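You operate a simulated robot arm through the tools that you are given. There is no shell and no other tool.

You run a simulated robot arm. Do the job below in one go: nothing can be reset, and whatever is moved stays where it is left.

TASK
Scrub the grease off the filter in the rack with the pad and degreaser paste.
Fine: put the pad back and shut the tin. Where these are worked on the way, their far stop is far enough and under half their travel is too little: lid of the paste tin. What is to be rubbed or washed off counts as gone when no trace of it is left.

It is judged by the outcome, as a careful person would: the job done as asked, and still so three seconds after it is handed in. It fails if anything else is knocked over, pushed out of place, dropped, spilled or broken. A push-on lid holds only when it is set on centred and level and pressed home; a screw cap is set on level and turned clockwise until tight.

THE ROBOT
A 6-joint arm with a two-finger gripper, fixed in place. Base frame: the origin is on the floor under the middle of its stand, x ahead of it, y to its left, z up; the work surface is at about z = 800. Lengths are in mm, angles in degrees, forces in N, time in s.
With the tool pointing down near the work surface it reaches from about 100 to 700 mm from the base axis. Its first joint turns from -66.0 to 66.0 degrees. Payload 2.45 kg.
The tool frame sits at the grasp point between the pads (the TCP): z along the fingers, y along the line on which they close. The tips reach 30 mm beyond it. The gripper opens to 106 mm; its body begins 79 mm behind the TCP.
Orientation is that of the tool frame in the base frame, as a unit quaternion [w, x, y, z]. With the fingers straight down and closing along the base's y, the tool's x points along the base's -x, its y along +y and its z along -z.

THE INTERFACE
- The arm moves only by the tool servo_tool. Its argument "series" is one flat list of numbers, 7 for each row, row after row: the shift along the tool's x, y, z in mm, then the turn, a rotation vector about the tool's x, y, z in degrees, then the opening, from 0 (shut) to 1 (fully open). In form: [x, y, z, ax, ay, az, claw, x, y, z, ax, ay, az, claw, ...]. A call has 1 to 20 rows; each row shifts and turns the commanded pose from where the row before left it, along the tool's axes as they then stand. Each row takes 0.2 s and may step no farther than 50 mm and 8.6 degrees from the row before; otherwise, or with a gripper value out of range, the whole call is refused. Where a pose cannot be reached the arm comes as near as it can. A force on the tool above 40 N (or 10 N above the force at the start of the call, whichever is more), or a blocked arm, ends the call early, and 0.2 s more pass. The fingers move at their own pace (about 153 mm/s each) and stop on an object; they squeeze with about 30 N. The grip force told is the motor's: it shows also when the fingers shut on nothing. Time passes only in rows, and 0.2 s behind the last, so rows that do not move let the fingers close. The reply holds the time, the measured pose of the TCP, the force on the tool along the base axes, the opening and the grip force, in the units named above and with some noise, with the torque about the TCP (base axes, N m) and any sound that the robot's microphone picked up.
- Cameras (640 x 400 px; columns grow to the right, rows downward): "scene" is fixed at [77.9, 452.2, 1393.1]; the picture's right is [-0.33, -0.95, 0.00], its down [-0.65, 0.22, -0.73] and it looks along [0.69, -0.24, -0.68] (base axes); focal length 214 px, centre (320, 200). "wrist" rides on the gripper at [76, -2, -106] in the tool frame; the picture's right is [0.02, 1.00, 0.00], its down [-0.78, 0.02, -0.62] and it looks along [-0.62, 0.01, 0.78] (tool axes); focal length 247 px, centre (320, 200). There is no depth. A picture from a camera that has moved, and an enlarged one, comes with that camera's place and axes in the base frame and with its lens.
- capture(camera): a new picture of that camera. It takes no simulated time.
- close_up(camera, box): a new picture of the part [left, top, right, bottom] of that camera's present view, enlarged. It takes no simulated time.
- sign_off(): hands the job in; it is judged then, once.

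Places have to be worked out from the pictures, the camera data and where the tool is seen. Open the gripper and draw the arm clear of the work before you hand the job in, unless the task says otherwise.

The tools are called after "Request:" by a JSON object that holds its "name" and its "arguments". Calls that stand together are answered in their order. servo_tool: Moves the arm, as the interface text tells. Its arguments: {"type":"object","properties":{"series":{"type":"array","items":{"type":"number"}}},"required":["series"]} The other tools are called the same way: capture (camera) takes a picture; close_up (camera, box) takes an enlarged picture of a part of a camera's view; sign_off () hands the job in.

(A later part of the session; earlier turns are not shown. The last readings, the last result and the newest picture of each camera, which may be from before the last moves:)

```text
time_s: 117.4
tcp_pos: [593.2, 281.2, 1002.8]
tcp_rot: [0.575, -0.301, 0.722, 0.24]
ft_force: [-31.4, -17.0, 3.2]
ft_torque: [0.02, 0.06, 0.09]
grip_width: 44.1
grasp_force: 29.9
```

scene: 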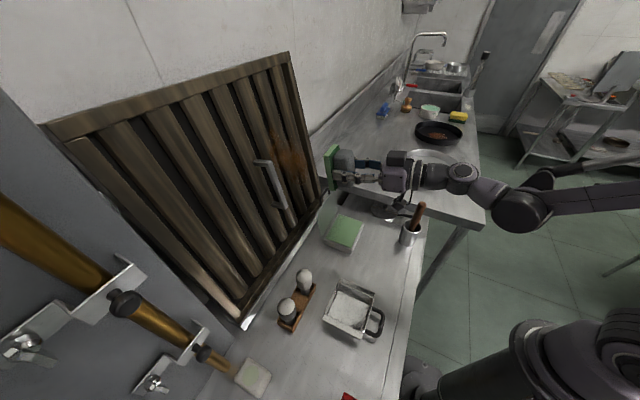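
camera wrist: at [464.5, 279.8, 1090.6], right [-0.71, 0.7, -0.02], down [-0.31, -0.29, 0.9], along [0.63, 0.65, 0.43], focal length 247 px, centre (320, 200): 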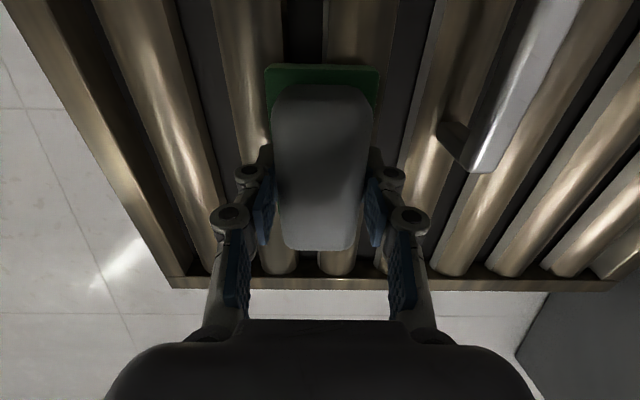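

Now at R≈−221 with 34 N; I ease off 0.6 mm and rub upward along this outer edge.

Request:
{"name": "servo_tool", "arguments": {"series": [0, 0, -0.6, 0, 0, 0, 0.2, -6, 0, -0.1, 0, 0, 0, 0.2, -6, 0, -0.1, 0, 0, 0, 0.2, -6, 0, -0.1, 0, 0, 0, 0.2, -6, 0, -0.1, 0, 0, 0, 0.2, -6, 0, -0.1, 0, 0, 0, 0.2, -6, 0, -0.1, 0, 0, 0, 0.2, 0, 0, 0, 0, 0, 0, 0.2]}}

Request:
{"name": "servo_tool", "arguments": {"series": [-6, 0, -0.1, 0, 0, 0, 0.2, -6, 0, -0.1, 0, 0, 0, 0.2, -6, 0, -0.1, 0, 0, 0, 0.2, -6, 0, -0.1, 0, 0, 0, 0.2, -6, 0, -0.1, 0, 0, 0, 0.2, -6, 0, -0.1, 0, 0, 0, 0.2, 0, 0, 0, 0, 0, 0, 0.2]}}

Request:
{"name": "close_up", "arguments": {"camera": "scene", "box": [240, 100, 360, 220]}}

```text
time_s: 119.2
tcp_pos: [599.0, 286.4, 1038.4]
tcp_rot: [0.574, -0.301, 0.723, 0.239]
ft_force: [-24.5, -27.9, -4.7]
ft_torque: [-0.13, 0.11, -0.34]
grip_width: 44.2
grasp_force: 29.9
```

```text
time_s: 120.8
tcp_pos: [604.9, 291.1, 1072.5]
tcp_rot: [0.575, -0.3, 0.722, 0.239]
ft_force: [-20.5, -22.7, -4.5]
ft_torque: [-0.04, 0.01, -0.31]
grip_width: 44.3
grasp_force: 29.5
```

```text
3.33 times, centred on (300, 160) of scene
camera zoom: at [77.4, 451.6, 1393.3], right [-0.33, -0.95, 0.0], down [-0.65, 0.22, -0.73], along [0.69, -0.24, -0.68], focal length 715 px, centre (387, 333)
```

zoom: 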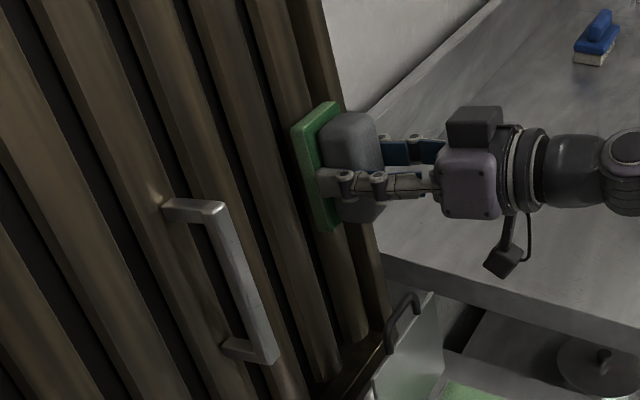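

The stained area looks clean from the fixed camera. I back off and move aside to inspect it closely with the wrist camera.

Request:
{"name": "servo_tool", "arguments": {"series": [0, 0, -10, 0, 0, 0, 0.2, 0, 0, -40, 0, 0, 0, 0.2, 0, 0, -40, 0, 0, 0, 0.2, 0, 0, -45, 0, 0, 0, 0.2, 8, 37, -3, 0, 0, 0, 0.2, 8, 37, -3, 0, 0, 0, 0.2, 8, 37, -3, 0, 0, 0, 0.2, 8, 37, -3, 0, 0, 0, 0.2, 8, 37, -3, 0, 0, 0, 0.2, 0, 0, 0, 0, 0, 0, 0.2]}}

Request:
{"name": "capture", "arguments": {"camera": "wrist"}}

Request:
{"name": "close_up", "arguments": {"camera": "wrist", "box": [120, 0, 320, 200]}}

Request:
{"name": "close_up", "arguments": {"camera": "scene", "box": [250, 80, 340, 210]}}

```text
time_s: 123.0
tcp_pos: [362.4, 312.5, 1067.8]
tcp_rot: [0.575, -0.3, 0.723, 0.239]
ft_force: [-0.6, -0.2, -1.3]
ft_torque: [-0.02, 0.05, -0.03]
grip_width: 44.2
grasp_force: 29.9
```

```text
taken
camera wrist: at [278.4, 224.9, 1015.9], right [-0.71, 0.7, -0.02], down [-0.31, -0.29, 0.9], along [0.63, 0.65, 0.43], focal length 247 px, centre (320, 200)
```

wrist: 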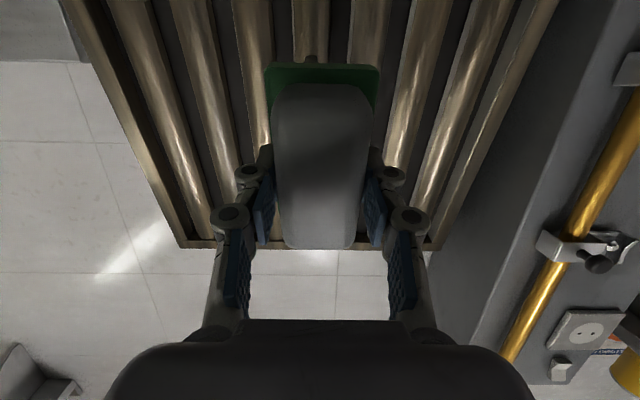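

```text
2.00 times, centred on (220, 100) of wrist
camera zoom: at [278.4, 224.9, 1015.9], right [-0.71, 0.7, -0.02], down [-0.31, -0.29, 0.9], along [0.63, 0.65, 0.43], focal length 494 px, centre (520, 400)
```

zoom: 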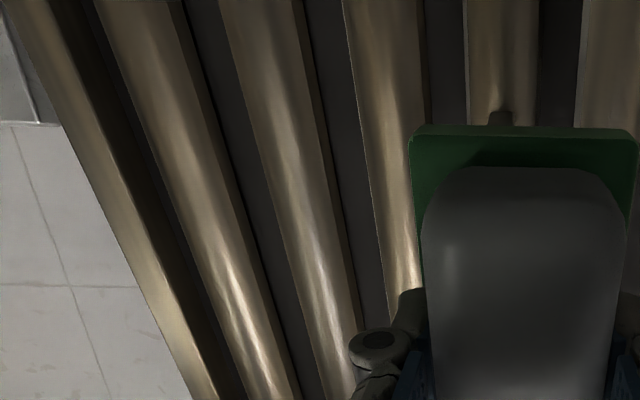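

```text
3.08 times, centred on (295, 145) of scene
camera zoom: at [77.9, 452.3, 1393.1], right [-0.33, -0.95, 0.0], down [-0.65, 0.22, -0.73], along [0.69, -0.24, -0.68], focal length 660 px, centre (397, 369)
```

zoom: 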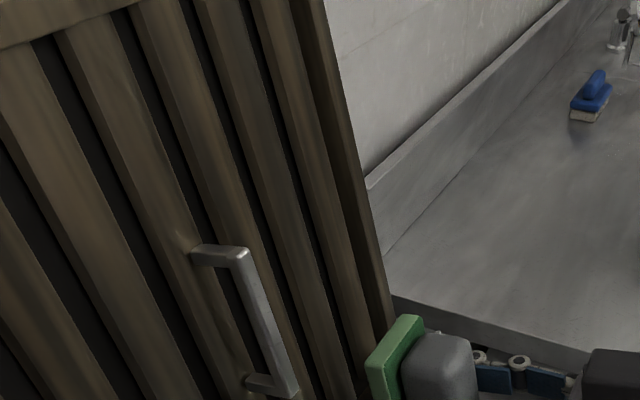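

No orange is visible now. I tilt the tool 21° downward to inspect the bottom part of the former stain too, with close-ups from both cameras.

Request:
{"name": "servo_tool", "arguments": {"series": [0, 0, -10, 0, 7, 0, 0.2, 0, 0, -10, 0, 7, 0, 0.2, 0, 0, -10, 0, 7, 0, 0.2, 0, 0, 0, 0, 0, 0, 0.2]}}

Request:
{"name": "capture", "arguments": {"camera": "wrist"}}

Request:
{"name": "close_up", "arguments": {"camera": "wrist", "box": [120, 0, 300, 180]}}

Request:
{"name": "close_up", "arguments": {"camera": "scene", "box": [265, 110, 335, 210]}}

```text
time_s: 124.0
tcp_pos: [344.5, 291.4, 1077.7]
tcp_rot: [0.433, -0.34, 0.815, 0.18]
ft_force: [0.6, 0.5, -1.9]
ft_torque: [0.04, 0.01, -0.02]
grip_width: 44.1
grasp_force: 30.0
```

```text
taken
camera wrist: at [252.9, 197.1, 1073.3], right [-0.72, 0.7, -0.02], down [-0.06, -0.04, 1.0], along [0.69, 0.72, 0.07], focal length 247 px, centre (320, 200)
```

wrist: 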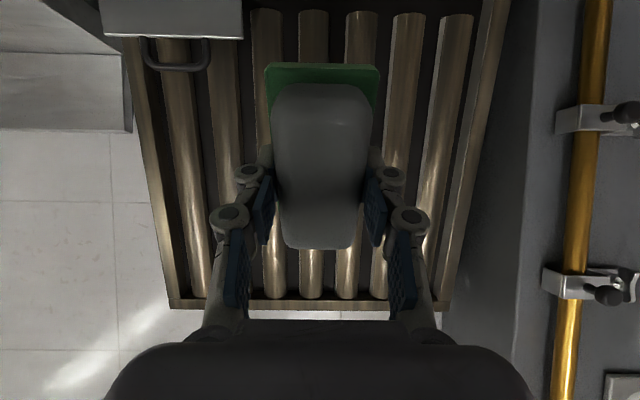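

```text
2.22 times, centred on (210, 90) of wrist
camera zoom: at [252.9, 197.1, 1073.3], right [-0.72, 0.7, -0.02], down [-0.06, -0.04, 1.0], along [0.69, 0.72, 0.07], focal length 549 px, centre (564, 444)
```

zoom: 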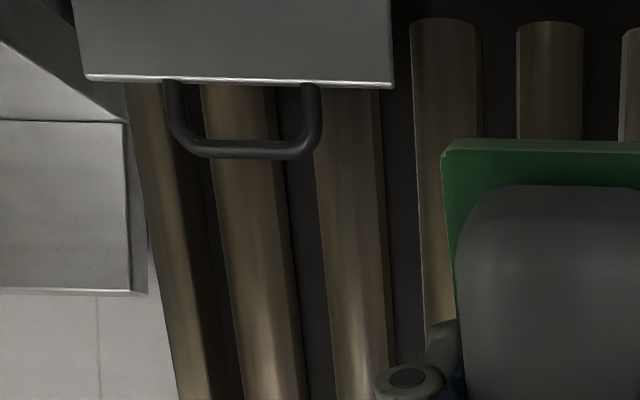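

```text
4.00 times, centred on (300, 160) of scene
camera zoom: at [77.9, 452.3, 1393.1], right [-0.33, -0.95, 0.0], down [-0.65, 0.22, -0.73], along [0.69, -0.24, -0.68], focal length 858 px, centre (400, 360)
```

zoom: 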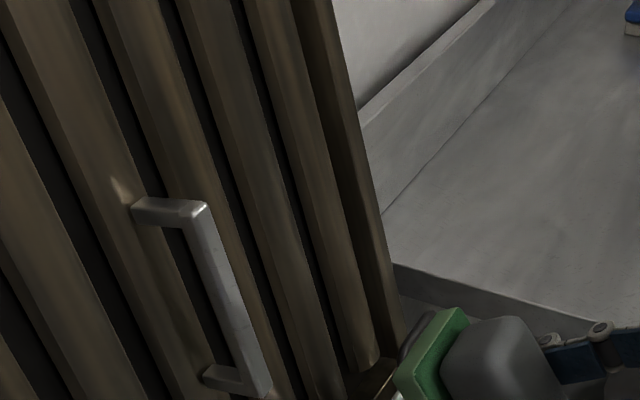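

I zoom into the area around the lid handle where a slight brownish tinge could be a residue or just patina.

Request:
{"name": "close_up", "arguments": {"camera": "wrist", "box": [150, 30, 250, 130]}}

Request:
{"name": "close_up", "arguments": {"camera": "wrist", "box": [150, 90, 270, 250]}}

Request:
{"name": "close_up", "arguments": {"camera": "scene", "box": [280, 150, 330, 210]}}

```text
4.00 times, centred on (200, 80) of wrist
camera zoom: at [252.9, 197.1, 1073.3], right [-0.72, 0.7, -0.02], down [-0.06, -0.04, 1.0], along [0.69, 0.72, 0.07], focal length 988 px, centre (800, 680)
```

zoom: 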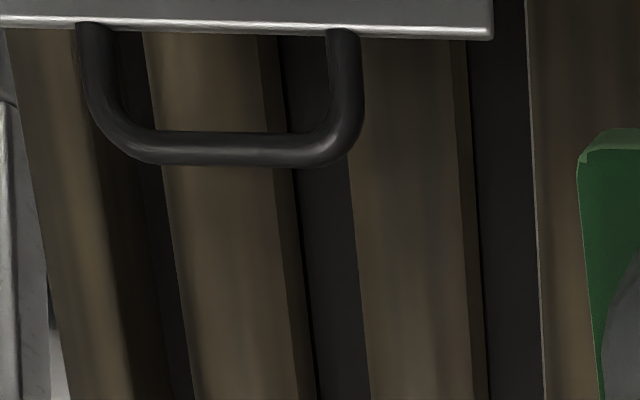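

```text
2.50 times, centred on (210, 170) of wrist
camera zoom: at [252.9, 197.1, 1073.3], right [-0.72, 0.7, -0.02], down [-0.06, -0.04, 1.0], along [0.69, 0.72, 0.07], focal length 617 px, centre (595, 275)
```

zoom: 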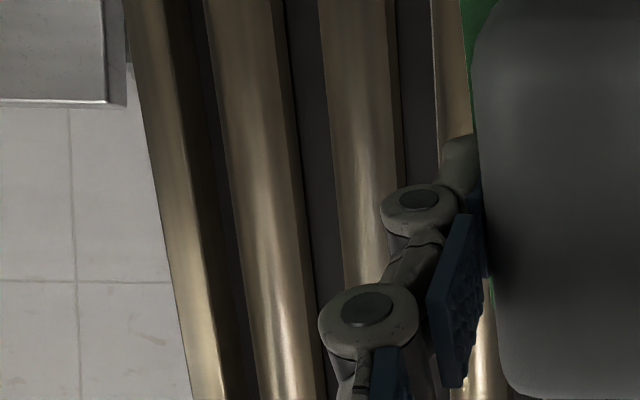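

```text
6.67 times, centred on (305, 180) of scene
camera zoom: at [77.9, 452.3, 1393.1], right [-0.33, -0.95, 0.0], down [-0.65, 0.22, -0.73], along [0.69, -0.24, -0.68], focal length 1430 px, centre (420, 333)
```

zoom: 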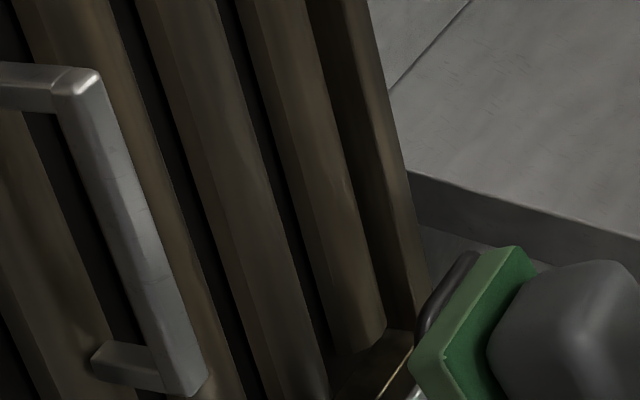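

There's a tiny lighter fleck on the outer slat near R≈−235, Z≈962; I zoom in more on it.

Request:
{"name": "close_up", "arguments": {"camera": "scene", "box": [298, 165, 322, 190]}}

Request:
{"name": "close_up", "arguments": {"camera": "scene", "box": [270, 110, 310, 150]}}

Request:
{"name": "close_up", "arguments": {"camera": "scene", "box": [280, 140, 320, 180]}}

```text
16.00 times, centred on (310, 178) of scene
camera zoom: at [77.9, 452.3, 1393.1], right [-0.33, -0.95, 0.0], down [-0.65, 0.22, -0.73], along [0.69, -0.24, -0.68], focal length 3432 px, centre (480, 560)
```

zoom: 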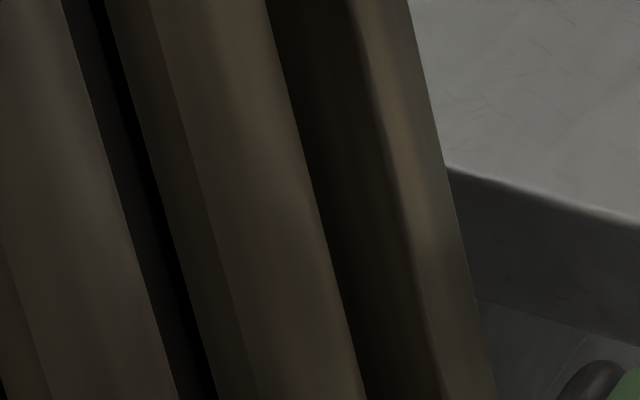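

```text
10.00 times, centred on (290, 130) of scene
camera zoom: at [77.9, 452.3, 1393.1], right [-0.33, -0.95, 0.0], down [-0.65, 0.22, -0.73], along [0.69, -0.24, -0.68], focal length 2145 px, centre (620, 900)
```

zoom: 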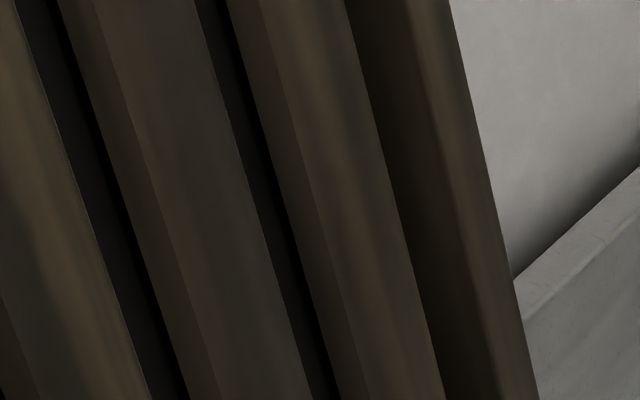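

```text
10.00 times, centred on (300, 160) of scene
camera zoom: at [77.9, 452.3, 1393.1], right [-0.33, -0.95, 0.0], down [-0.65, 0.22, -0.73], along [0.69, -0.24, -0.68], focal length 2145 px, centre (520, 600)
```

zoom: 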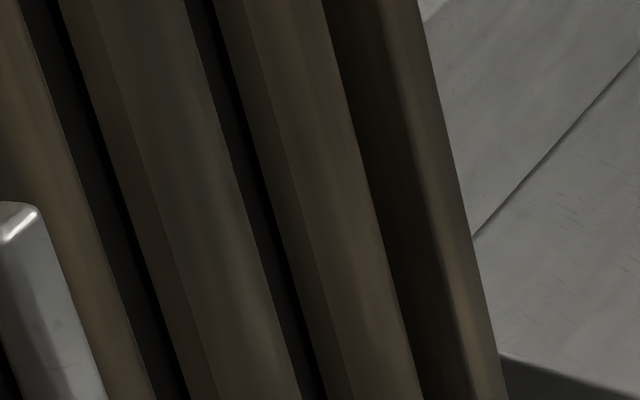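

I move the wrist camera closer to the outer slats to check for any faint residue.

Request:
{"name": "servo_tool", "arguments": {"series": [-5, -22.3, 0, 0, 0, 0, 0.2, -5, -22.3, 0, 0, 0, 0, 0.2, -5, -22.3, 0, 0, 0, 0, 0.2, -5, 0, 31.5, 0, 0, 0, 0.2, -5, 0, 31.5, 0, 0, 0, 0.2, -5, 0, 31.5, 0, 0, 0, 0.2, 0, 0, 0, 0, 0, 0, 0.2]}}

Request:
{"name": "capture", "arguments": {"camera": "wrist"}}

Request:
{"name": "close_up", "arguments": {"camera": "wrist", "box": [120, 40, 280, 240]}}

```text
time_s: 125.6
tcp_pos: [457.9, 312.7, 1053.3]
tcp_rot: [0.433, -0.339, 0.816, 0.18]
ft_force: [0.0, 0.6, -1.0]
ft_torque: [0.01, 0.01, -0.01]
grip_width: 44.0
grasp_force: 29.9
```

```text
taken
camera wrist: at [366.6, 217.7, 1048.1], right [-0.72, 0.7, -0.02], down [-0.07, -0.04, 1.0], along [0.69, 0.72, 0.08], focal length 247 px, centre (320, 200)
```

wrist: 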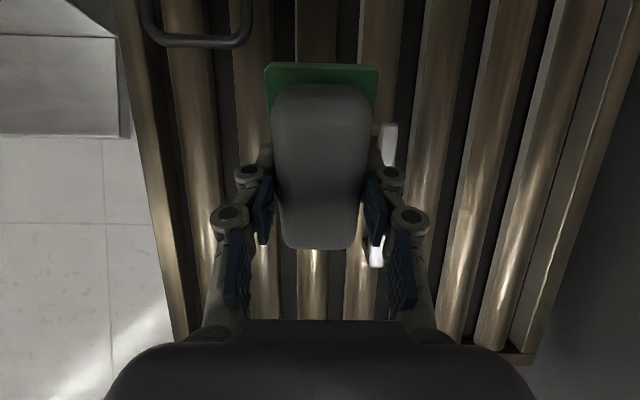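

```text
2.00 times, centred on (200, 140) of wrist
camera zoom: at [366.6, 217.7, 1048.1], right [-0.72, 0.7, -0.02], down [-0.07, -0.04, 1.0], along [0.69, 0.72, 0.08], focal length 494 px, centre (560, 320)
```

zoom: 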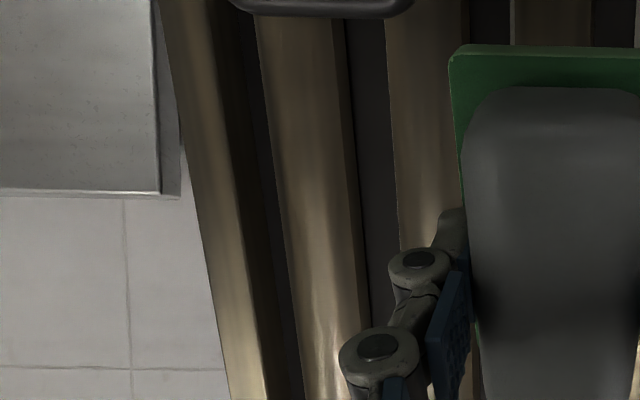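

I zoom further into the outer two slats.

Request:
{"name": "close_up", "arguments": {"camera": "wrist", "box": [170, 40, 250, 120]}}

Request:
{"name": "close_up", "arguments": {"camera": "wrist", "box": [170, 100, 250, 180]}}

Request:
{"name": "close_up", "arguments": {"camera": "wrist", "box": [160, 0, 260, 60]}}

```text
5.00 times, centred on (210, 80) of wrist
camera zoom: at [366.6, 217.7, 1048.1], right [-0.72, 0.7, -0.02], down [-0.07, -0.04, 1.0], along [0.69, 0.72, 0.08], focal length 1235 px, centre (870, 800)
```

zoom: 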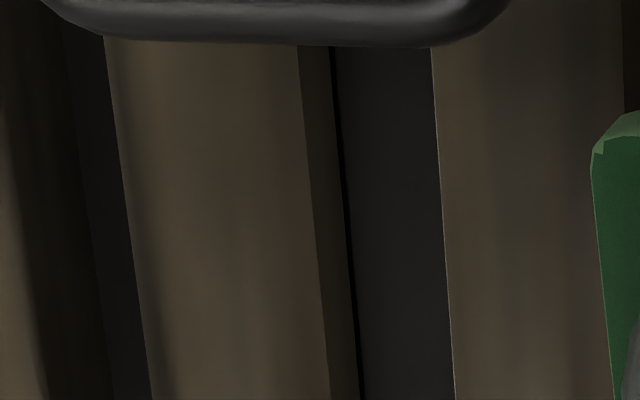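

```text
5.00 times, centred on (210, 140) of wrist
camera zoom: at [366.6, 217.7, 1048.1], right [-0.72, 0.7, -0.02], down [-0.07, -0.04, 1.0], along [0.69, 0.72, 0.08], focal length 1235 px, centre (870, 500)
```

zoom: 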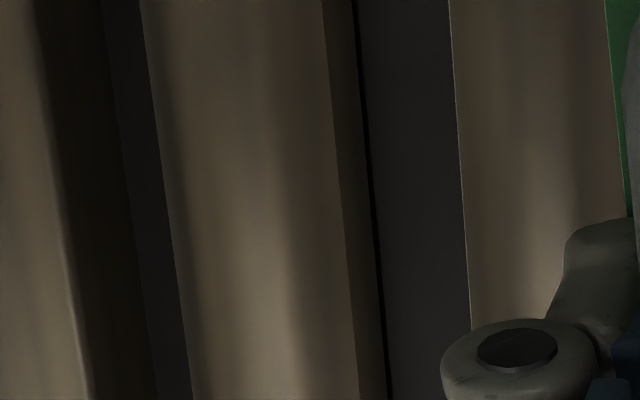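

```text
6.40 times, centred on (210, 30) of wrist
camera zoom: at [366.6, 217.7, 1048.1], right [-0.72, 0.7, -0.02], down [-0.07, -0.04, 1.0], along [0.69, 0.72, 0.08], focal length 1581 px, centre (1024, 1288)
```

zoom: 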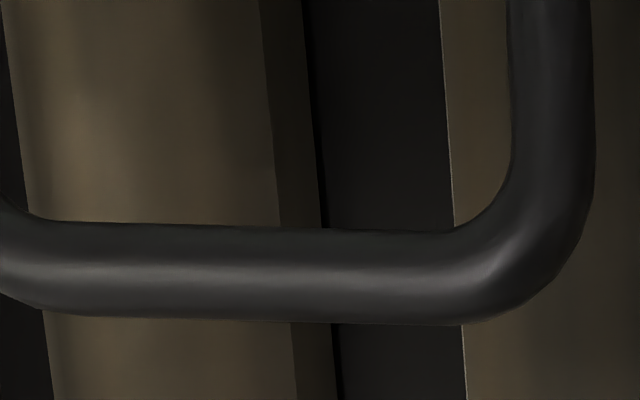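

No orange remains in view. To be sure about the stain's very lowest edge I make one extra pass about 12 mm lower; I tilt back, line up at R≈−212 above the lid handle, and move to about 10 mm from the surface.

Request:
{"name": "servo_tool", "arguments": {"series": [0, 0, -30, 0, 0, 0, 0.2, 0, 0, 0, 0, -7, 0, 0.2, 0, 0, 0, 0, -7, 0, 0.2, 0, 0, 0, 0, -7, 0, 0.2, 0, -36.3, 0, 0, 0, 0, 0.2, 0, -36.3, 0, 0, 0, 0, 0.2, 0, -36.3, 0, 0, 0, 0, 0.2, -5.1, 0, 33, 0, 0, 0, 0.2, -5.1, 0, 33, 0, 0, 0, 0.2, -5.1, 0, 31, 0, 0, 0, 0.2, 0, 0, 0, 0, 0, 0, 0.2]}}

Request:
{"name": "close_up", "arguments": {"camera": "scene", "box": [240, 100, 360, 220]}}

```text
time_s: 128.0
tcp_pos: [587.9, 287.1, 1057.7]
tcp_rot: [0.575, -0.3, 0.723, 0.239]
ft_force: [0.2, -0.3, -1.5]
ft_torque: [0.0, 0.02, 0.02]
grip_width: 44.1
grasp_force: 29.9
```

```text
3.33 times, centred on (300, 160) of scene
camera zoom: at [77.9, 452.3, 1393.1], right [-0.33, -0.95, 0.0], down [-0.65, 0.22, -0.73], along [0.69, -0.24, -0.68], focal length 715 px, centre (387, 333)
```

zoom: 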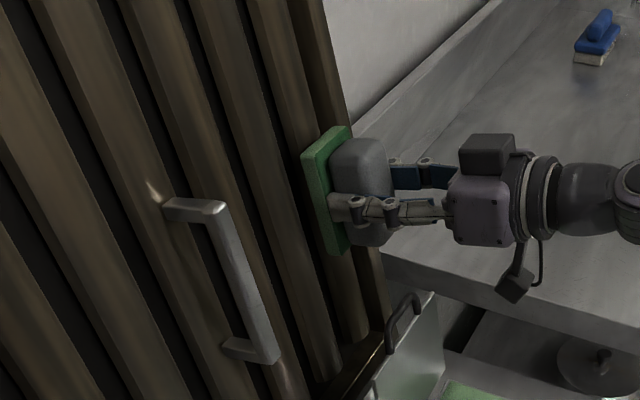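

Now I slide down parallel to the filter by 66 mm and approach until contact.

Request:
{"name": "servo_tool", "arguments": {"series": [22, 0, 0, 0, 0, 0, 0.2, 22, 0, 0, 0, 0, 0, 0.2, 22, 0, 0, 0, 0, 0, 0.2, 0, 0, 5, 0, 0, 0, 0.2, 0, 0, 4, 0, 0, 0, 0.2, 0, 0, 0, 0, 0, 0, 0.2]}}

Request:
{"name": "servo_tool", "arguments": {"series": [0, 0, 1, 0, 0, 0, 0.2, 0, 0, 0.7, 0, 0, 0, 0.2, 0, 0, 0, 0, 0, 0, 0.2]}}

Request:
{"name": "servo_tool", "arguments": {"series": [0, 0, 0.6, 0, 0, 0, 0.2, 0, 0, 0.6, 0, 0, 0, 0.2, 0, 0, 0, 0, 0, 0, 0.2]}}

```text
time_s: 129.4
tcp_pos: [583.3, 284.6, 993.4]
tcp_rot: [0.574, -0.301, 0.723, 0.24]
ft_force: [0.1, -0.4, -1.3]
ft_torque: [0.01, -0.03, 0.02]
grip_width: 44.1
grasp_force: 30.0
```

```text
time_s: 130.2
tcp_pos: [584.1, 285.2, 992.1]
tcp_rot: [0.575, -0.301, 0.722, 0.24]
ft_force: [-0.2, -0.2, -1.0]
ft_torque: [-0.01, 0.02, -0.01]
grip_width: 44.1
grasp_force: 30.0
```

```text
time_s: 131.0
tcp_pos: [583.6, 284.8, 992.6]
tcp_rot: [0.574, -0.301, 0.723, 0.239]
ft_force: [-12.4, -10.4, -3.2]
ft_torque: [0.33, -0.4, -0.07]
grip_width: 44.2
grasp_force: 29.9
```

Contact at 16 N. I sweep sideways at this lowest level across the stain's full width.

Request:
{"name": "servo_tool", "arguments": {"series": [0, -5, 0.05, 0, 0, 0, 0.2, 0, -5, 0.05, 0, 0, 0, 0.2, 0, 6, -0.05, 0, 0, 0, 0.2, 0, 6, -0.05, 0, 0, 0, 0.2, 0, 6, -0.05, 0, 0, 0, 0.2, 0, 6, -0.05, 0, 0, 0, 0.2, 0, 6, -0.05, 0, 0, 0, 0.2, 0, 0, 0, 0, 0, 0, 0.2]}}

Request:
{"name": "servo_tool", "arguments": {"series": [0, 6, 0, 0, 0, 0, 0.2, 0, 6, 0, 0, 0, 0, 0.2, 0, 6, 0, 0, 0, 0, 0.2, 0, 6, 0, 0, 0, 0, 0.2, 0, 6, 0, 0, 0, 0, 0.2, 0, 0, 0, 0, 0, 0, 0.2]}}

Request:
{"name": "servo_tool", "arguments": {"series": [0, 6, -0.05, 0, 0, 0, 0.2, 0, 6, -0.05, 0, 0, 0, 0.2, 0, 6, -0.05, 0, 0, 0, 0.2, 0, 0, 0, 0, 0, 0, 0.2]}}

```text
time_s: 132.8
tcp_pos: [571.4, 298.6, 994.7]
tcp_rot: [0.574, -0.302, 0.722, 0.24]
ft_force: [-0.6, -0.6, -0.1]
ft_torque: [0.03, -0.04, 0.02]
grip_width: 44.2
grasp_force: 29.8
```

```text
time_s: 134.2
tcp_pos: [549.5, 321.7, 994.2]
tcp_rot: [0.574, -0.302, 0.722, 0.24]
ft_force: [-0.2, -1.8, -0.2]
ft_torque: [0.02, -0.02, -0.1]
grip_width: 44.2
grasp_force: 30.6
```

```text
time_s: 135.2
tcp_pos: [536.0, 332.2, 993.2]
tcp_rot: [0.574, -0.301, 0.723, 0.239]
ft_force: [-0.5, -0.7, 0.2]
ft_torque: [-0.01, 0.01, 0.0]
grip_width: 44.1
grasp_force: 29.9
```

Contact was light or lost on the way, so I press in again here and sweep back with more pressure.

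Request:
{"name": "servo_tool", "arguments": {"series": [0, 0, 0.5, 0, 0, 0, 0.2, 0, 0, 0.5, 0, 0, 0, 0.2, 0, 0, 0, 0, 0, 0, 0.2]}}

Request:
{"name": "servo_tool", "arguments": {"series": [0, 0, 0.5, 0, 0, 0, 0.2, 0, 0, 0, 0, 0, 0, 0.2]}}

```text
time_s: 136.0
tcp_pos: [537.5, 333.9, 992.8]
tcp_rot: [0.575, -0.3, 0.723, 0.238]
ft_force: [-0.3, -0.7, -1.0]
ft_torque: [-0.02, 0.0, 0.03]
grip_width: 44.3
grasp_force: 30.0
```

```text
time_s: 136.6
tcp_pos: [537.3, 334.7, 992.0]
tcp_rot: [0.574, -0.301, 0.723, 0.24]
ft_force: [-13.6, -11.9, -2.5]
ft_torque: [-0.06, 0.06, -0.04]
grip_width: 44.0
grasp_force: 30.0
```

Now 18 N and flush. Sweeping back toward −R in short chunks with force checks.

Request:
{"name": "servo_tool", "arguments": {"series": [0, -6, 0.03, 0, 0, 0, 0.2, 0, -6, 0.03, 0, 0, 0, 0.2, 0, -6, 0.03, 0, 0, 0, 0.2, 0, -6, 0.03, 0, 0, 0, 0.2, 0, -6, 0.03, 0, 0, 0, 0.2, 0, 0, 0, 0, 0, 0, 0.2]}}

Request:
{"name": "servo_tool", "arguments": {"series": [0, -6, 0.05, 0, 0, 0, 0.2, 0, -6, 0.05, 0, 0, 0, 0.2, 0, -6, 0.05, 0, 0, 0, 0.2, 0, -6, 0.05, 0, 0, 0, 0.2, 0, 0, 0, 0, 0, 0, 0.2]}}

Request:
{"name": "servo_tool", "arguments": {"series": [0, -6, 0.05, 0, 0, 0, 0.2, 0, -6, 0.05, 0, 0, 0, 0.2, 0, -6, 0.05, 0, 0, 0, 0.2, 0, -5, 0.05, 0, 0, 0, 0.2, 0, 0, 0, 0, 0, 0, 0.2]}}

```text
time_s: 138.0
tcp_pos: [557.6, 311.9, 993.9]
tcp_rot: [0.575, -0.3, 0.723, 0.239]
ft_force: [-3.3, -2.4, -0.4]
ft_torque: [0.01, 0.02, 0.05]
grip_width: 44.4
grasp_force: 30.9
```

```text
time_s: 139.2
tcp_pos: [574.6, 295.3, 994.5]
tcp_rot: [0.574, -0.301, 0.723, 0.24]
ft_force: [-12.9, -6.1, 0.7]
ft_torque: [-0.01, 0.04, 0.05]
grip_width: 44.3
grasp_force: 30.1
```

```text
time_s: 140.4
tcp_pos: [592.7, 279.3, 992.8]
tcp_rot: [0.574, -0.302, 0.722, 0.241]
ft_force: [-31.6, -16.2, 5.1]
ft_torque: [0.06, 0.05, 0.22]
grip_width: 43.9
grasp_force: 30.3
```

The lowest strip has now been rubbed with contact throughout (4–34 N). I retreat: off the surface, up above the lid handle, then back, and over to R≈−121 for reorienting.

Request:
{"name": "servo_tool", "arguments": {"series": [0, 0, -6, 0, 0, 0, 0.2, -35, 0, 0, 0, 0, 0, 0.2, -35, 0, 0, 0, 0, 0, 0.2, 0, 0, -45, 0, 0, 0, 0.2, 0, 0, -45, 0, 0, 0, 0.2, 0, 0, -45, 0, 0, 0, 0.2, 0, 33.3, 0, 0, 0, 0, 0.2, 0, 33.3, 0, 0, 0, 0, 0.2, 0, 33.3, 0, 0, 0, 0, 0.2, 0, 0, 0, 0.2, -1.4, 0, 0.2, 0, 0, 0, 0, 0, 0, 0.2]}}

Request:
{"name": "capture", "arguments": {"camera": "scene"}}

Request:
{"name": "close_up", "arguments": {"camera": "scene", "box": [250, 80, 340, 215]}}

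```text
time_s: 142.8
tcp_pos: [436.8, 264.5, 1094.0]
tcp_rot: [0.585, -0.297, 0.715, 0.242]
ft_force: [-0.1, -0.3, -1.5]
ft_torque: [-0.01, 0.05, -0.02]
grip_width: 44.3
grasp_force: 30.6
```

```text
taken
```

scene: 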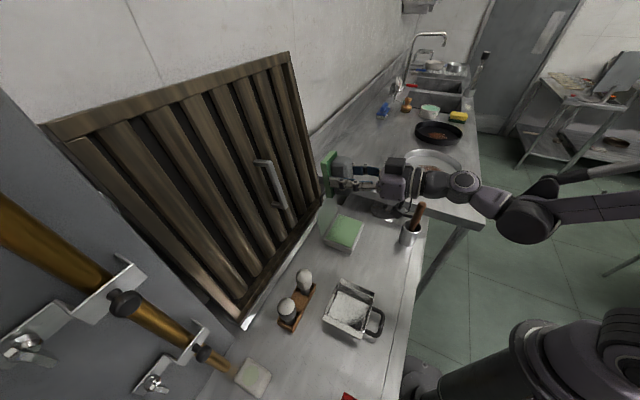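

```text
2.96 times, centred on (295, 148) of scene
camera zoom: at [77.9, 452.3, 1393.1], right [-0.33, -0.95, 0.0], down [-0.65, 0.22, -0.73], along [0.69, -0.24, -0.68], focal length 636 px, centre (394, 356)
```

zoom: 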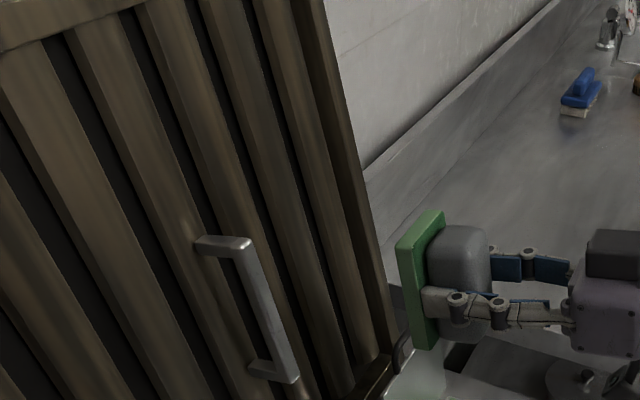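

The filter is spotless from here and still in place. Now I rotate the pad back: first 90° about the tool axis, then pitch the tool to point straight down.

Request:
{"name": "servo_tool", "arguments": {"series": [0, 0, 0, 0, 0, 7.5, 0.2, 0, 0, 0, 0, 0, 7.5, 0.2, 0, 0, 0, 0, 0, 7.5, 0.2, 0, 0, 0, 0, 0, 7.5, 0.2, 0, 0, 0, 0, 0, 7.5, 0.2, 0, 0, 0, 0, 0, 7.5, 0.2, 0, 0, 0, 0, 0, 7.5, 0.2, 0, 0, 0, 0, 0, 7.5, 0.2, 0, 0, 0, 0, 0, 7.5, 0.2, 0, 0, 0, 0, 0, 7.5, 0.2, 0, 0, 0, 0, 0, 7.5, 0.2, 0, 0, 0, 0, 0, 7.5, 0.2, 0, 0, 0, 0, 0, 0, 0.2]}}

Request:
{"name": "servo_tool", "arguments": {"series": [0, 0, 0, 7.84, 0, 0, 0.2, 0, 0, 0, 7.84, 0, 0, 0.2, 0, 0, 0, 7.84, 0, 0, 0.2, 0, 0, 0, 7.84, 0, 0, 0.2, 0, 0, 0, 7.84, 0, 0, 0.2, 0, 0, 0, 7.84, 0, 0, 0.2, 0, 0, 0, 7.84, 0, 0, 0.2, 0, 0, 0, 7.84, 0, 0, 0.2, 0, 0, 0, 7.84, 0, 0, 0.2, 0, 0, 0, 7.84, 0, 0, 0.2, 0, 0, 0, 0, 0, 0, 0.2]}}

Request:
{"name": "capture", "arguments": {"camera": "wrist"}}

Request:
{"name": "capture", "arguments": {"camera": "scene"}}

```text
time_s: 145.6
tcp_pos: [434.5, 264.1, 1094.0]
tcp_rot: [0.241, 0.297, 0.716, 0.584]
ft_force: [0.1, -0.8, -1.0]
ft_torque: [-0.03, 0.02, 0.02]
grip_width: 44.3
grasp_force: 30.0
```

```text
time_s: 148.0
tcp_pos: [436.0, 264.9, 1092.4]
tcp_rot: [-0.001, 0.382, 0.924, -0.001]
ft_force: [-0.2, 0.3, -1.8]
ft_torque: [-0.02, -0.03, -0.01]
grip_width: 44.1
grasp_force: 29.8
```

```text
taken
camera wrist: at [380.3, 317.2, 1198.5], right [0.69, 0.72, 0.0], down [0.57, -0.54, 0.62], along [0.45, -0.43, -0.78], focal length 247 px, centre (320, 200)
```

wrist: 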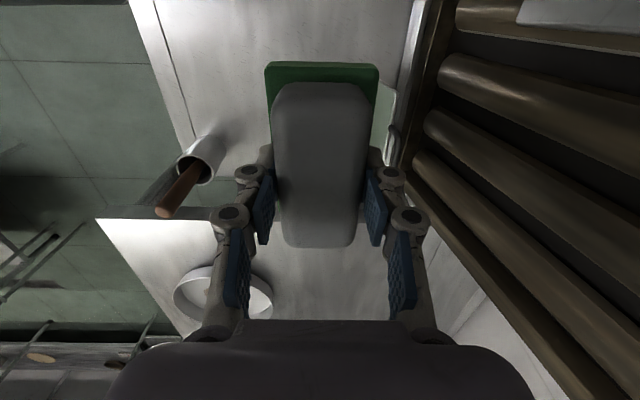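

```text
taken
```

scene: 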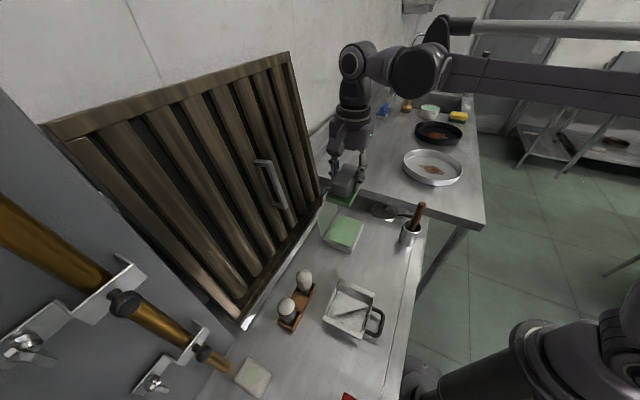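

Tool is pointing down again, pad still firmly held. I check the filter once more from this angle and then carry the pad back above its original place (F≈349.6, R≈−105.9).

Request:
{"name": "close_up", "arguments": {"camera": "wrist", "box": [400, 0, 640, 260]}}

Request:
{"name": "servo_tool", "arguments": {"series": [3.8, -36.5, 0, 0, 0, 0, 0.2, 3.8, -36.5, 0, 0, 0, 0, 0.2, 3.8, -36.5, 0, 0, 0, 0, 0.2, 3.8, -36.5, 0, 0, 0, 0, 0.2, 0, 0, 40, 0, 0, 0, 0.2, 0, 0, 40, 0, 0, 0, 0.2, 0, 0, 40, 0, 0, 0, 0.2, 0, 0, 40, 0, 0, 0, 0.2, 0, 0, 25, 0, 0, 0, 0.2, 0, 0, 0, 0, 0, 0, 0.2]}}

Request:
{"name": "capture", "arguments": {"camera": "wrist"}}

Request:
{"name": "close_up", "arguments": {"camera": "scene", "box": [340, 210, 440, 300]}}

```text
1.54 times, centred on (520, 130) of wrist
camera zoom: at [380.3, 317.2, 1198.5], right [0.69, 0.72, 0.0], down [0.57, -0.54, 0.62], along [0.45, -0.43, -0.78], focal length 380 px, centre (12, 308)
```

zoom: 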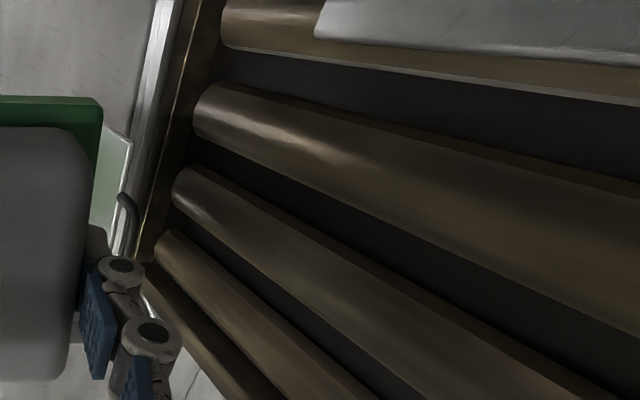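

```text
time_s: 150.2
tcp_pos: [321.1, 172.1, 907.5]
tcp_rot: [0.0, 0.383, 0.924, 0.0]
ft_force: [-0.4, -1.0, -0.9]
ft_torque: [0.04, 0.04, -0.01]
grip_width: 44.1
grasp_force: 29.8
```

```text
taken
camera wrist: at [265.5, 225.2, 1012.9], right [0.69, 0.72, 0.0], down [0.57, -0.54, 0.62], along [0.45, -0.43, -0.78], focal length 247 px, centre (320, 200)
```

wrist: 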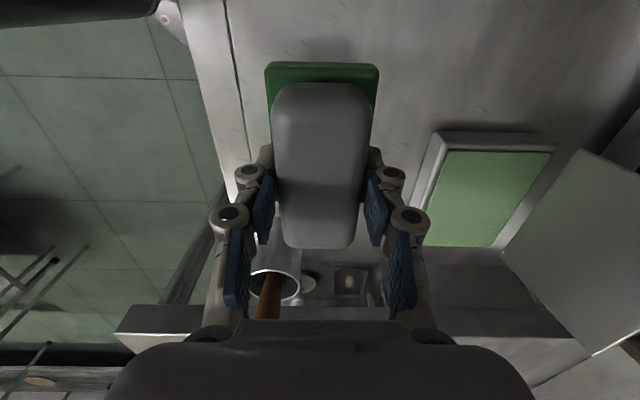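

```text
4.44 times, centred on (390, 255) of scene
camera zoom: at [77.9, 452.2, 1393.1], right [-0.33, -0.95, 0.0], down [-0.65, 0.22, -0.73], along [0.69, -0.24, -0.68], focal length 953 px, centre (9, -44)
```

zoom: 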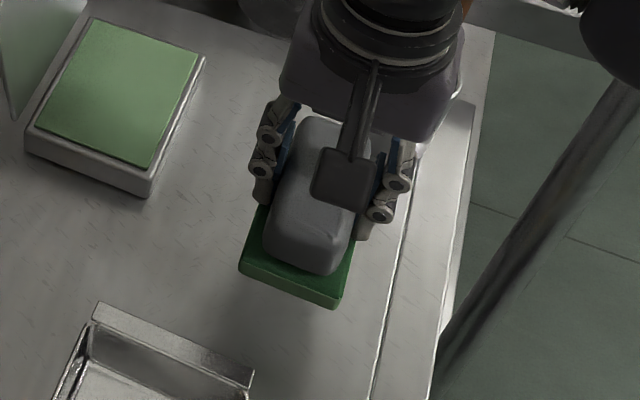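

The pad has pivoted about 2.7° in the grip (its +R end hangs slightly low). I tilt the tool to level it, correct position by a couple of mm, and descend to just above the counter.

Request:
{"name": "servo_tool", "arguments": {"series": [-2.5, 0.9, 0, 0, 2.7, 0, 0.2, 0, 0, 20, 0, 0, 0, 0.2, 0, 0, 20, 0, 0, 0, 0.2, 0, 0, 10, 0, 0, 0, 0.2, 0, 0, 0, 0, 0, 0, 0.2]}}

Request:
{"name": "close_up", "arguments": {"camera": "scene", "box": [350, 230, 420, 300]}}

Request:
{"name": "close_up", "arguments": {"camera": "wrist", "box": [210, 40, 430, 260]}}

```text
time_s: 151.4
tcp_pos: [323.6, 171.4, 856.8]
tcp_rot: [-0.021, 0.383, 0.924, 0.009]
ft_force: [0.4, -0.1, -1.1]
ft_torque: [0.02, 0.0, 0.0]
grip_width: 44.3
grasp_force: 29.9
```

```text
5.71 times, centred on (385, 265) of scene
camera zoom: at [77.9, 452.2, 1393.1], right [-0.33, -0.95, 0.0], down [-0.65, 0.22, -0.73], along [0.69, -0.24, -0.68], focal length 1226 px, centre (-51, -171)
```

zoom: 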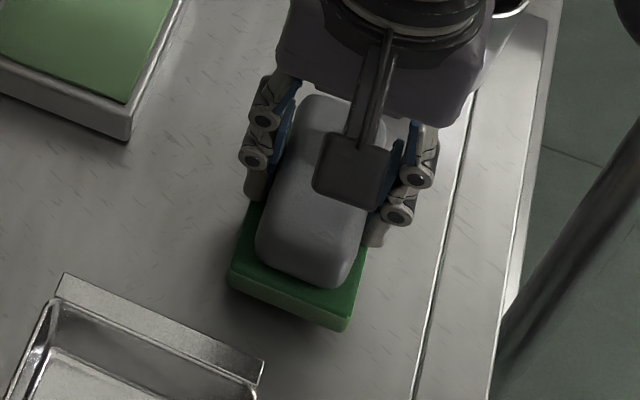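

```text
1.82 times, centred on (320, 150) of wrist
camera zoom: at [271.1, 220.7, 965.4], right [0.69, 0.72, 0.0], down [0.59, -0.56, 0.58], along [0.42, -0.4, -0.81], focal length 449 px, centre (320, 291)
```

zoom: 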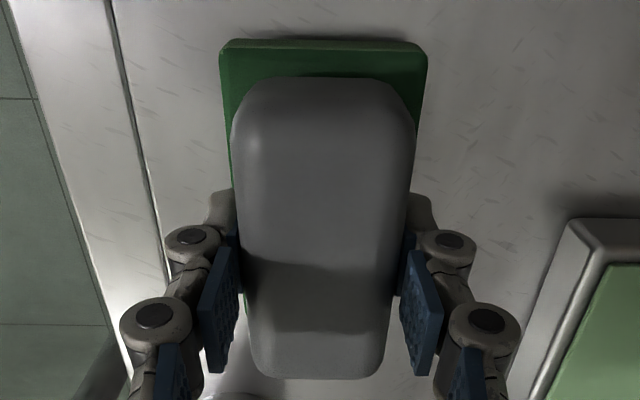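

The pad is level and just above its original spot. I lower in small steps until it touches the counter.

Request:
{"name": "servo_tool", "arguments": {"series": [0, 0, 2, 0, 0, 0, 0.2, 0, 0, 2, 0, 0, 0, 0.2, 0, 0, 1, 0, 0, 0, 0.2, 0, 0, 0, 0, 0, 0, 0.2]}}

Request:
{"name": "servo_tool", "arguments": {"series": [0, 0, 1, 0, 0, 0, 0.2, 0, 0, 1, 0, 0, 0, 0.2, 0, 0, 0, 0, 0, 0, 0.2]}}

```text
time_s: 152.4
tcp_pos: [323.4, 174.1, 852.0]
tcp_rot: [-0.022, 0.383, 0.924, 0.01]
ft_force: [-1.2, 0.2, -0.3]
ft_torque: [0.04, 0.0, 0.03]
grip_width: 44.1
grasp_force: 30.1
```

```text
time_s: 153.2
tcp_pos: [323.0, 173.3, 850.8]
tcp_rot: [-0.021, 0.383, 0.924, 0.009]
ft_force: [-0.7, -0.6, -0.5]
ft_torque: [0.02, -0.03, 0.01]
grip_width: 44.0
grasp_force: 29.4
```

No contact yet; I continue in 1 mm steps.

Request:
{"name": "servo_tool", "arguments": {"series": [0, 0, 1, 0, 0, 0, 0.2, 0, 0, 0, 0, 0, 0, 0.2]}}

Request:
{"name": "servo_tool", "arguments": {"series": [0, 0, 1, 0, 0, 0, 0.2, 0, 0, 0, 0, 0, 0, 0.2]}}

Request:
{"name": "servo_tool", "arguments": {"series": [0, 0, 0.7, 0, 0, 0, 0.2, 0, 0, 0, 0, 0, 0, 0.2]}}

```text
time_s: 153.8
tcp_pos: [323.6, 172.2, 849.8]
tcp_rot: [-0.022, 0.382, 0.924, 0.01]
ft_force: [-0.9, -0.1, 0.1]
ft_torque: [0.02, 0.01, -0.01]
grip_width: 43.9
grasp_force: 29.7
```

```text
time_s: 154.4
tcp_pos: [322.2, 171.9, 849.6]
tcp_rot: [-0.022, 0.382, 0.924, 0.01]
ft_force: [0.4, -0.4, -0.9]
ft_torque: [0.02, -0.03, 0.02]
grip_width: 44.2
grasp_force: 29.9
```

```text
time_s: 155.0
tcp_pos: [321.6, 173.1, 848.8]
tcp_rot: [-0.021, 0.382, 0.924, 0.009]
ft_force: [1.2, -1.9, 13.5]
ft_torque: [-0.6, -0.55, -0.02]
grip_width: 44.0
grasp_force: 29.8
```

Touching at the −R end (13 N), so I over-levelled slightly. I take back 1.3° of tilt and check.

Request:
{"name": "servo_tool", "arguments": {"series": [0, 0, 0, 0, -1.3, 0, 0.2, 0, 0, 0, 0, 0, 0, 0.2]}}

Request:
{"name": "servo_tool", "arguments": {"series": [0, 0, 0.7, 0, 0, 0, 0.2, 0, 0, 0, 0, 0, 0, 0.2]}}

```text
time_s: 155.6
tcp_pos: [321.3, 173.3, 849.5]
tcp_rot: [-0.011, 0.382, 0.924, 0.005]
ft_force: [-0.1, 0.1, -1.2]
ft_torque: [-0.01, -0.02, 0.0]
grip_width: 44.2
grasp_force: 29.9
```

```text
time_s: 156.2
tcp_pos: [322.3, 173.2, 847.4]
tcp_rot: [-0.011, 0.383, 0.924, 0.005]
ft_force: [0.1, -0.5, 3.7]
ft_torque: [-0.15, -0.14, -0.02]
grip_width: 43.9
grasp_force: 29.5
```

The pad rests on the counter with a light touch, nearly flat. I open the fingers and lift straight up.

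Request:
{"name": "servo_tool", "arguments": {"series": [0, 0, 0, 0, 0, 0, 0.5, 0, 0, 0, 0, 0, 0, 0.65, 0, 0, 0, 0, 0, 0, 0.65, 0, 0, -20, 0, 0, 0, 0.65, 0, 0, -30, 0, 0, 0, 0.65, 0, 0, -40, 0, -1.4, 0, 0.65, 0, 0, -40, 0, 0, 0, 0.65, 0, 0, 0, 0, 0, 0, 0.65]}}

Request:
{"name": "capture", "arguments": {"camera": "wrist"}}

Request:
{"name": "close_up", "arguments": {"camera": "scene", "box": [350, 230, 420, 300]}}

Request:
{"name": "capture", "arguments": {"camera": "scene"}}

```text
time_s: 158.0
tcp_pos: [322.1, 173.1, 974.7]
tcp_rot: [0.0, 0.383, 0.924, 0.0]
ft_force: [0.4, 0.3, -0.3]
ft_torque: [0.01, -0.01, -0.01]
grip_width: 68.9
grasp_force: 0.0
```

```text
taken
camera wrist: at [266.6, 225.4, 1080.4], right [0.69, 0.72, 0.0], down [0.57, -0.54, 0.62], along [0.45, -0.43, -0.78], focal length 247 px, centre (320, 200)
```

wrist: 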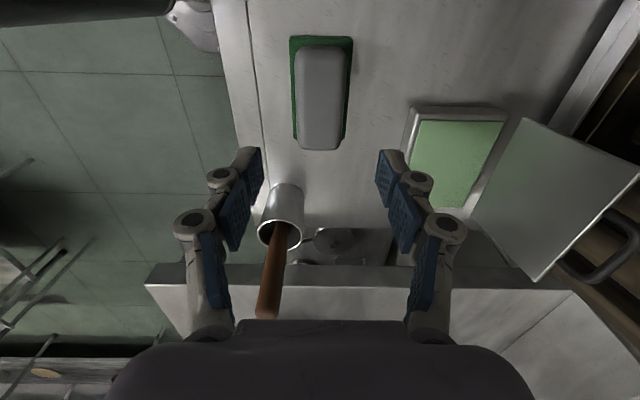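

```text
5.71 times, centred on (385, 265) of scene
camera zoom: at [77.9, 452.2, 1393.1], right [-0.33, -0.95, 0.0], down [-0.65, 0.22, -0.73], along [0.69, -0.24, -0.68], focal length 1226 px, centre (-51, -171)
```

zoom: 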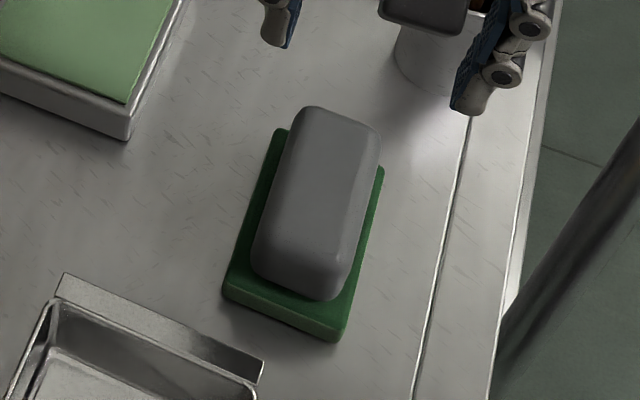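

```text
taken
```

scene: 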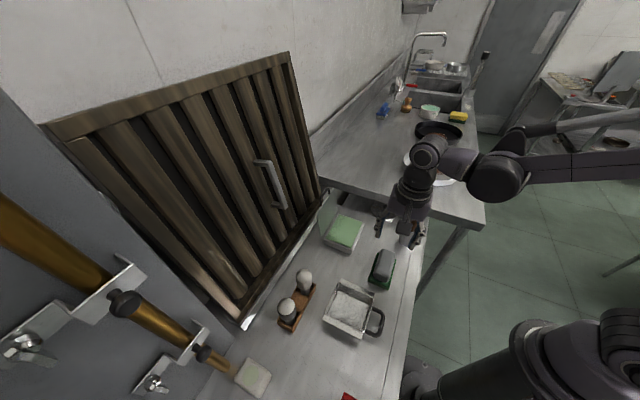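

The pad is back on its original spot within a couple of millimetres. Now to close the lid: I return to the retreat pose above the open lid's handle with the tool pitched 30° and the fingers nearly closed.

Request:
{"name": "servo_tool", "arguments": {"series": [0, 0, -40, 0, 0, 0, 0.5, 0, 0, -40, 0, 0, 0, 0.3, -17.5, 40, -7, 0, 0, 0, 0.17, -17.5, 40, -7, 0, 0, 0, 0.17, -17.5, 40, -7, 0, 0, 0, 0.17, -17.5, 40, -7, 0, 0, 0, 0.17, 0, 0, 0, -7.5, 0, 0, 0.17, 0, 0, 0, -7.5, 0, 0, 0.17, 0, 0, 0, -7.5, 0, 0, 0.17, 0, 0, 0, -7.5, 0, 0, 0.17, 0, 0, 0, 0, 0, 0, 0.17]}}

Request:
{"name": "capture", "arguments": {"camera": "wrist"}}

Request:
{"name": "close_up", "arguments": {"camera": "scene", "box": [290, 140, 430, 260]}}

```text
time_s: 160.4
tcp_pos: [486.3, 233.9, 1087.1]
tcp_rot: [0.099, 0.37, 0.892, 0.24]
ft_force: [-0.1, 0.3, -0.9]
ft_torque: [0.05, -0.02, 0.01]
grip_width: 18.2
grasp_force: 0.0
```

```text
taken
camera wrist: at [393.6, 249.5, 1176.7], right [0.6, 0.63, 0.5], down [0.34, -0.76, 0.55], along [0.73, -0.15, -0.67], focal length 247 px, centre (320, 200)
```

wrist: 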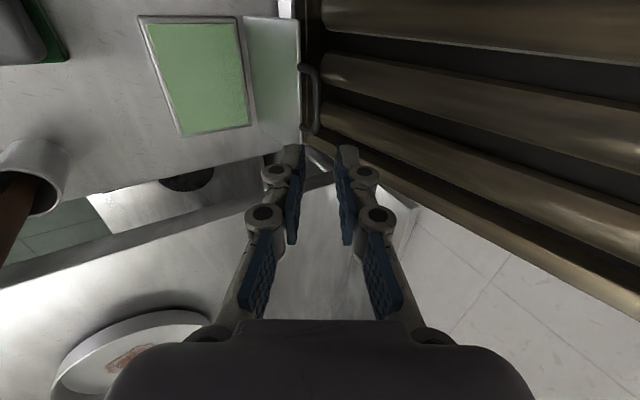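

```text
3.33 times, centred on (360, 200) of scene
camera zoom: at [77.9, 452.2, 1393.1], right [-0.33, -0.95, 0.0], down [-0.65, 0.22, -0.73], along [0.69, -0.24, -0.68], focal length 715 px, centre (187, 200)
```

zoom: 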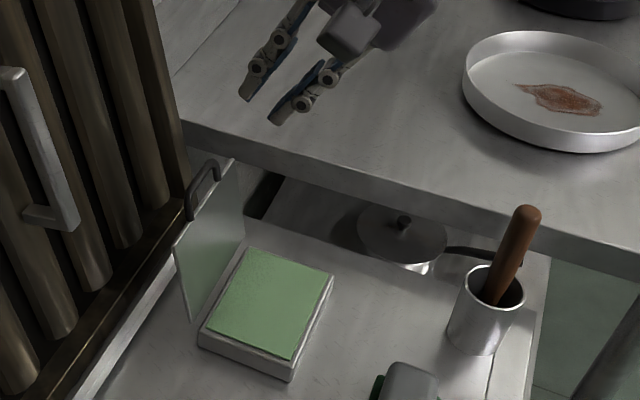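

The pose matches the earlier retreat within a few mm. I correct that and advance along the tool axis to about 20 mm before the grip position, then look.

Request:
{"name": "servo_tool", "arguments": {"series": [2.9, -0.9, 0, 0, 0, 0, 0.17, 0, 0, 40, 0, 0, 0, 0.17, 0, 0, 40, 0, 0, 0, 0.17, 0, 0, 20, 0, 0, 0, 0.17, 0, 0, 0, 0, 0, 0, 0.17]}}

Request:
{"name": "close_up", "arguments": {"camera": "wrist", "box": [250, 70, 390, 210]}}

Request:
{"name": "close_up", "arguments": {"camera": "scene", "box": [290, 140, 430, 260]}}

```text
time_s: 161.6
tcp_pos: [520.3, 272.4, 998.4]
tcp_rot: [0.099, 0.37, 0.892, 0.239]
ft_force: [0.1, 1.0, -0.1]
ft_torque: [0.02, 0.01, -0.02]
grip_width: 18.1
grasp_force: 0.0
```

```text
2.86 times, centred on (320, 140) of wrist
camera zoom: at [426.2, 287.5, 1088.3], right [0.6, 0.63, 0.5], down [0.35, -0.76, 0.55], along [0.72, -0.15, -0.67], focal length 706 px, centre (320, 371)
```

zoom: 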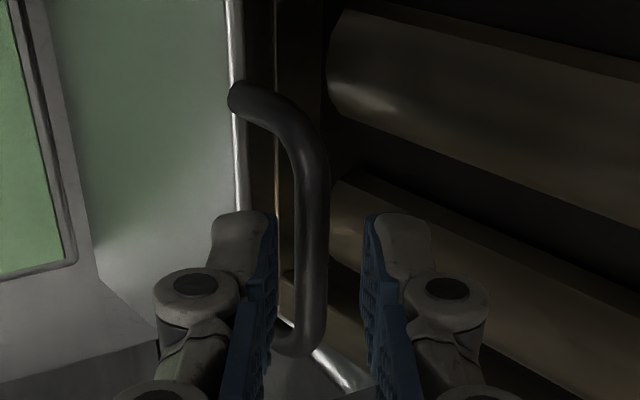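

```text
3.33 times, centred on (360, 200) of scene
camera zoom: at [77.9, 452.3, 1393.1], right [-0.33, -0.95, 0.0], down [-0.65, 0.22, -0.73], along [0.69, -0.24, -0.68], focal length 715 px, centre (187, 200)
```

zoom: 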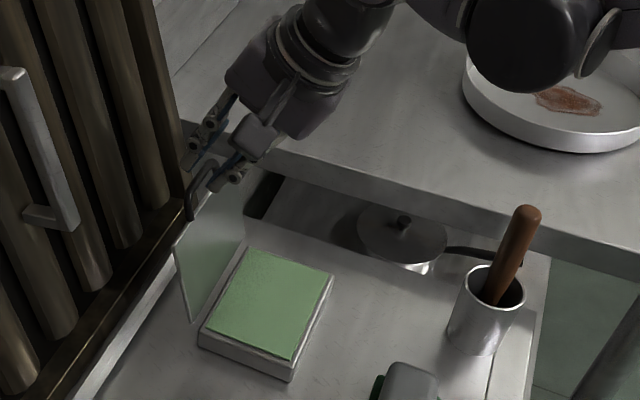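

The bar is centred between the fingers. I advance 22 mm more and close on it.

Request:
{"name": "servo_tool", "arguments": {"series": [0, 0, 12, 0, 0, 0, 0.17, 0, 0, 10, 0, 0, 0, 0.17, 0, 0, 0, 0, 0, 0, 0.17]}}

Request:
{"name": "servo_tool", "arguments": {"series": [0, 0, 0, 0, 0, 0, 0, 0, 0, 0, 0, 0, 0, 0, 0, 0, 0, 0, 0, 0, 0]}}

Request:
{"name": "close_up", "arguments": {"camera": "wrist", "box": [250, 70, 390, 210]}}

```text
time_s: 162.4
tcp_pos: [525.4, 279.1, 976.4]
tcp_rot: [0.098, 0.37, 0.892, 0.239]
ft_force: [-0.1, -0.1, 0.3]
ft_torque: [0.02, -0.01, -0.03]
grip_width: 18.2
grasp_force: 0.1
```

```text
time_s: 163.2
tcp_pos: [525.5, 279.5, 978.6]
tcp_rot: [0.098, 0.369, 0.893, 0.237]
ft_force: [-4.9, -3.1, -12.9]
ft_torque: [-0.4, -0.08, 0.36]
grip_width: 6.9
grasp_force: 34.6
```

```text
2.86 times, centred on (320, 140) of wrist
camera zoom: at [432.1, 294.2, 1068.5], right [0.6, 0.63, 0.5], down [0.35, -0.76, 0.55], along [0.72, -0.15, -0.67], focal length 706 px, centre (320, 371)
```

zoom: 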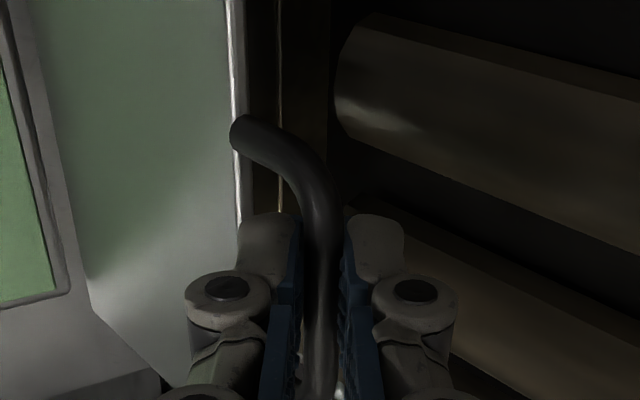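

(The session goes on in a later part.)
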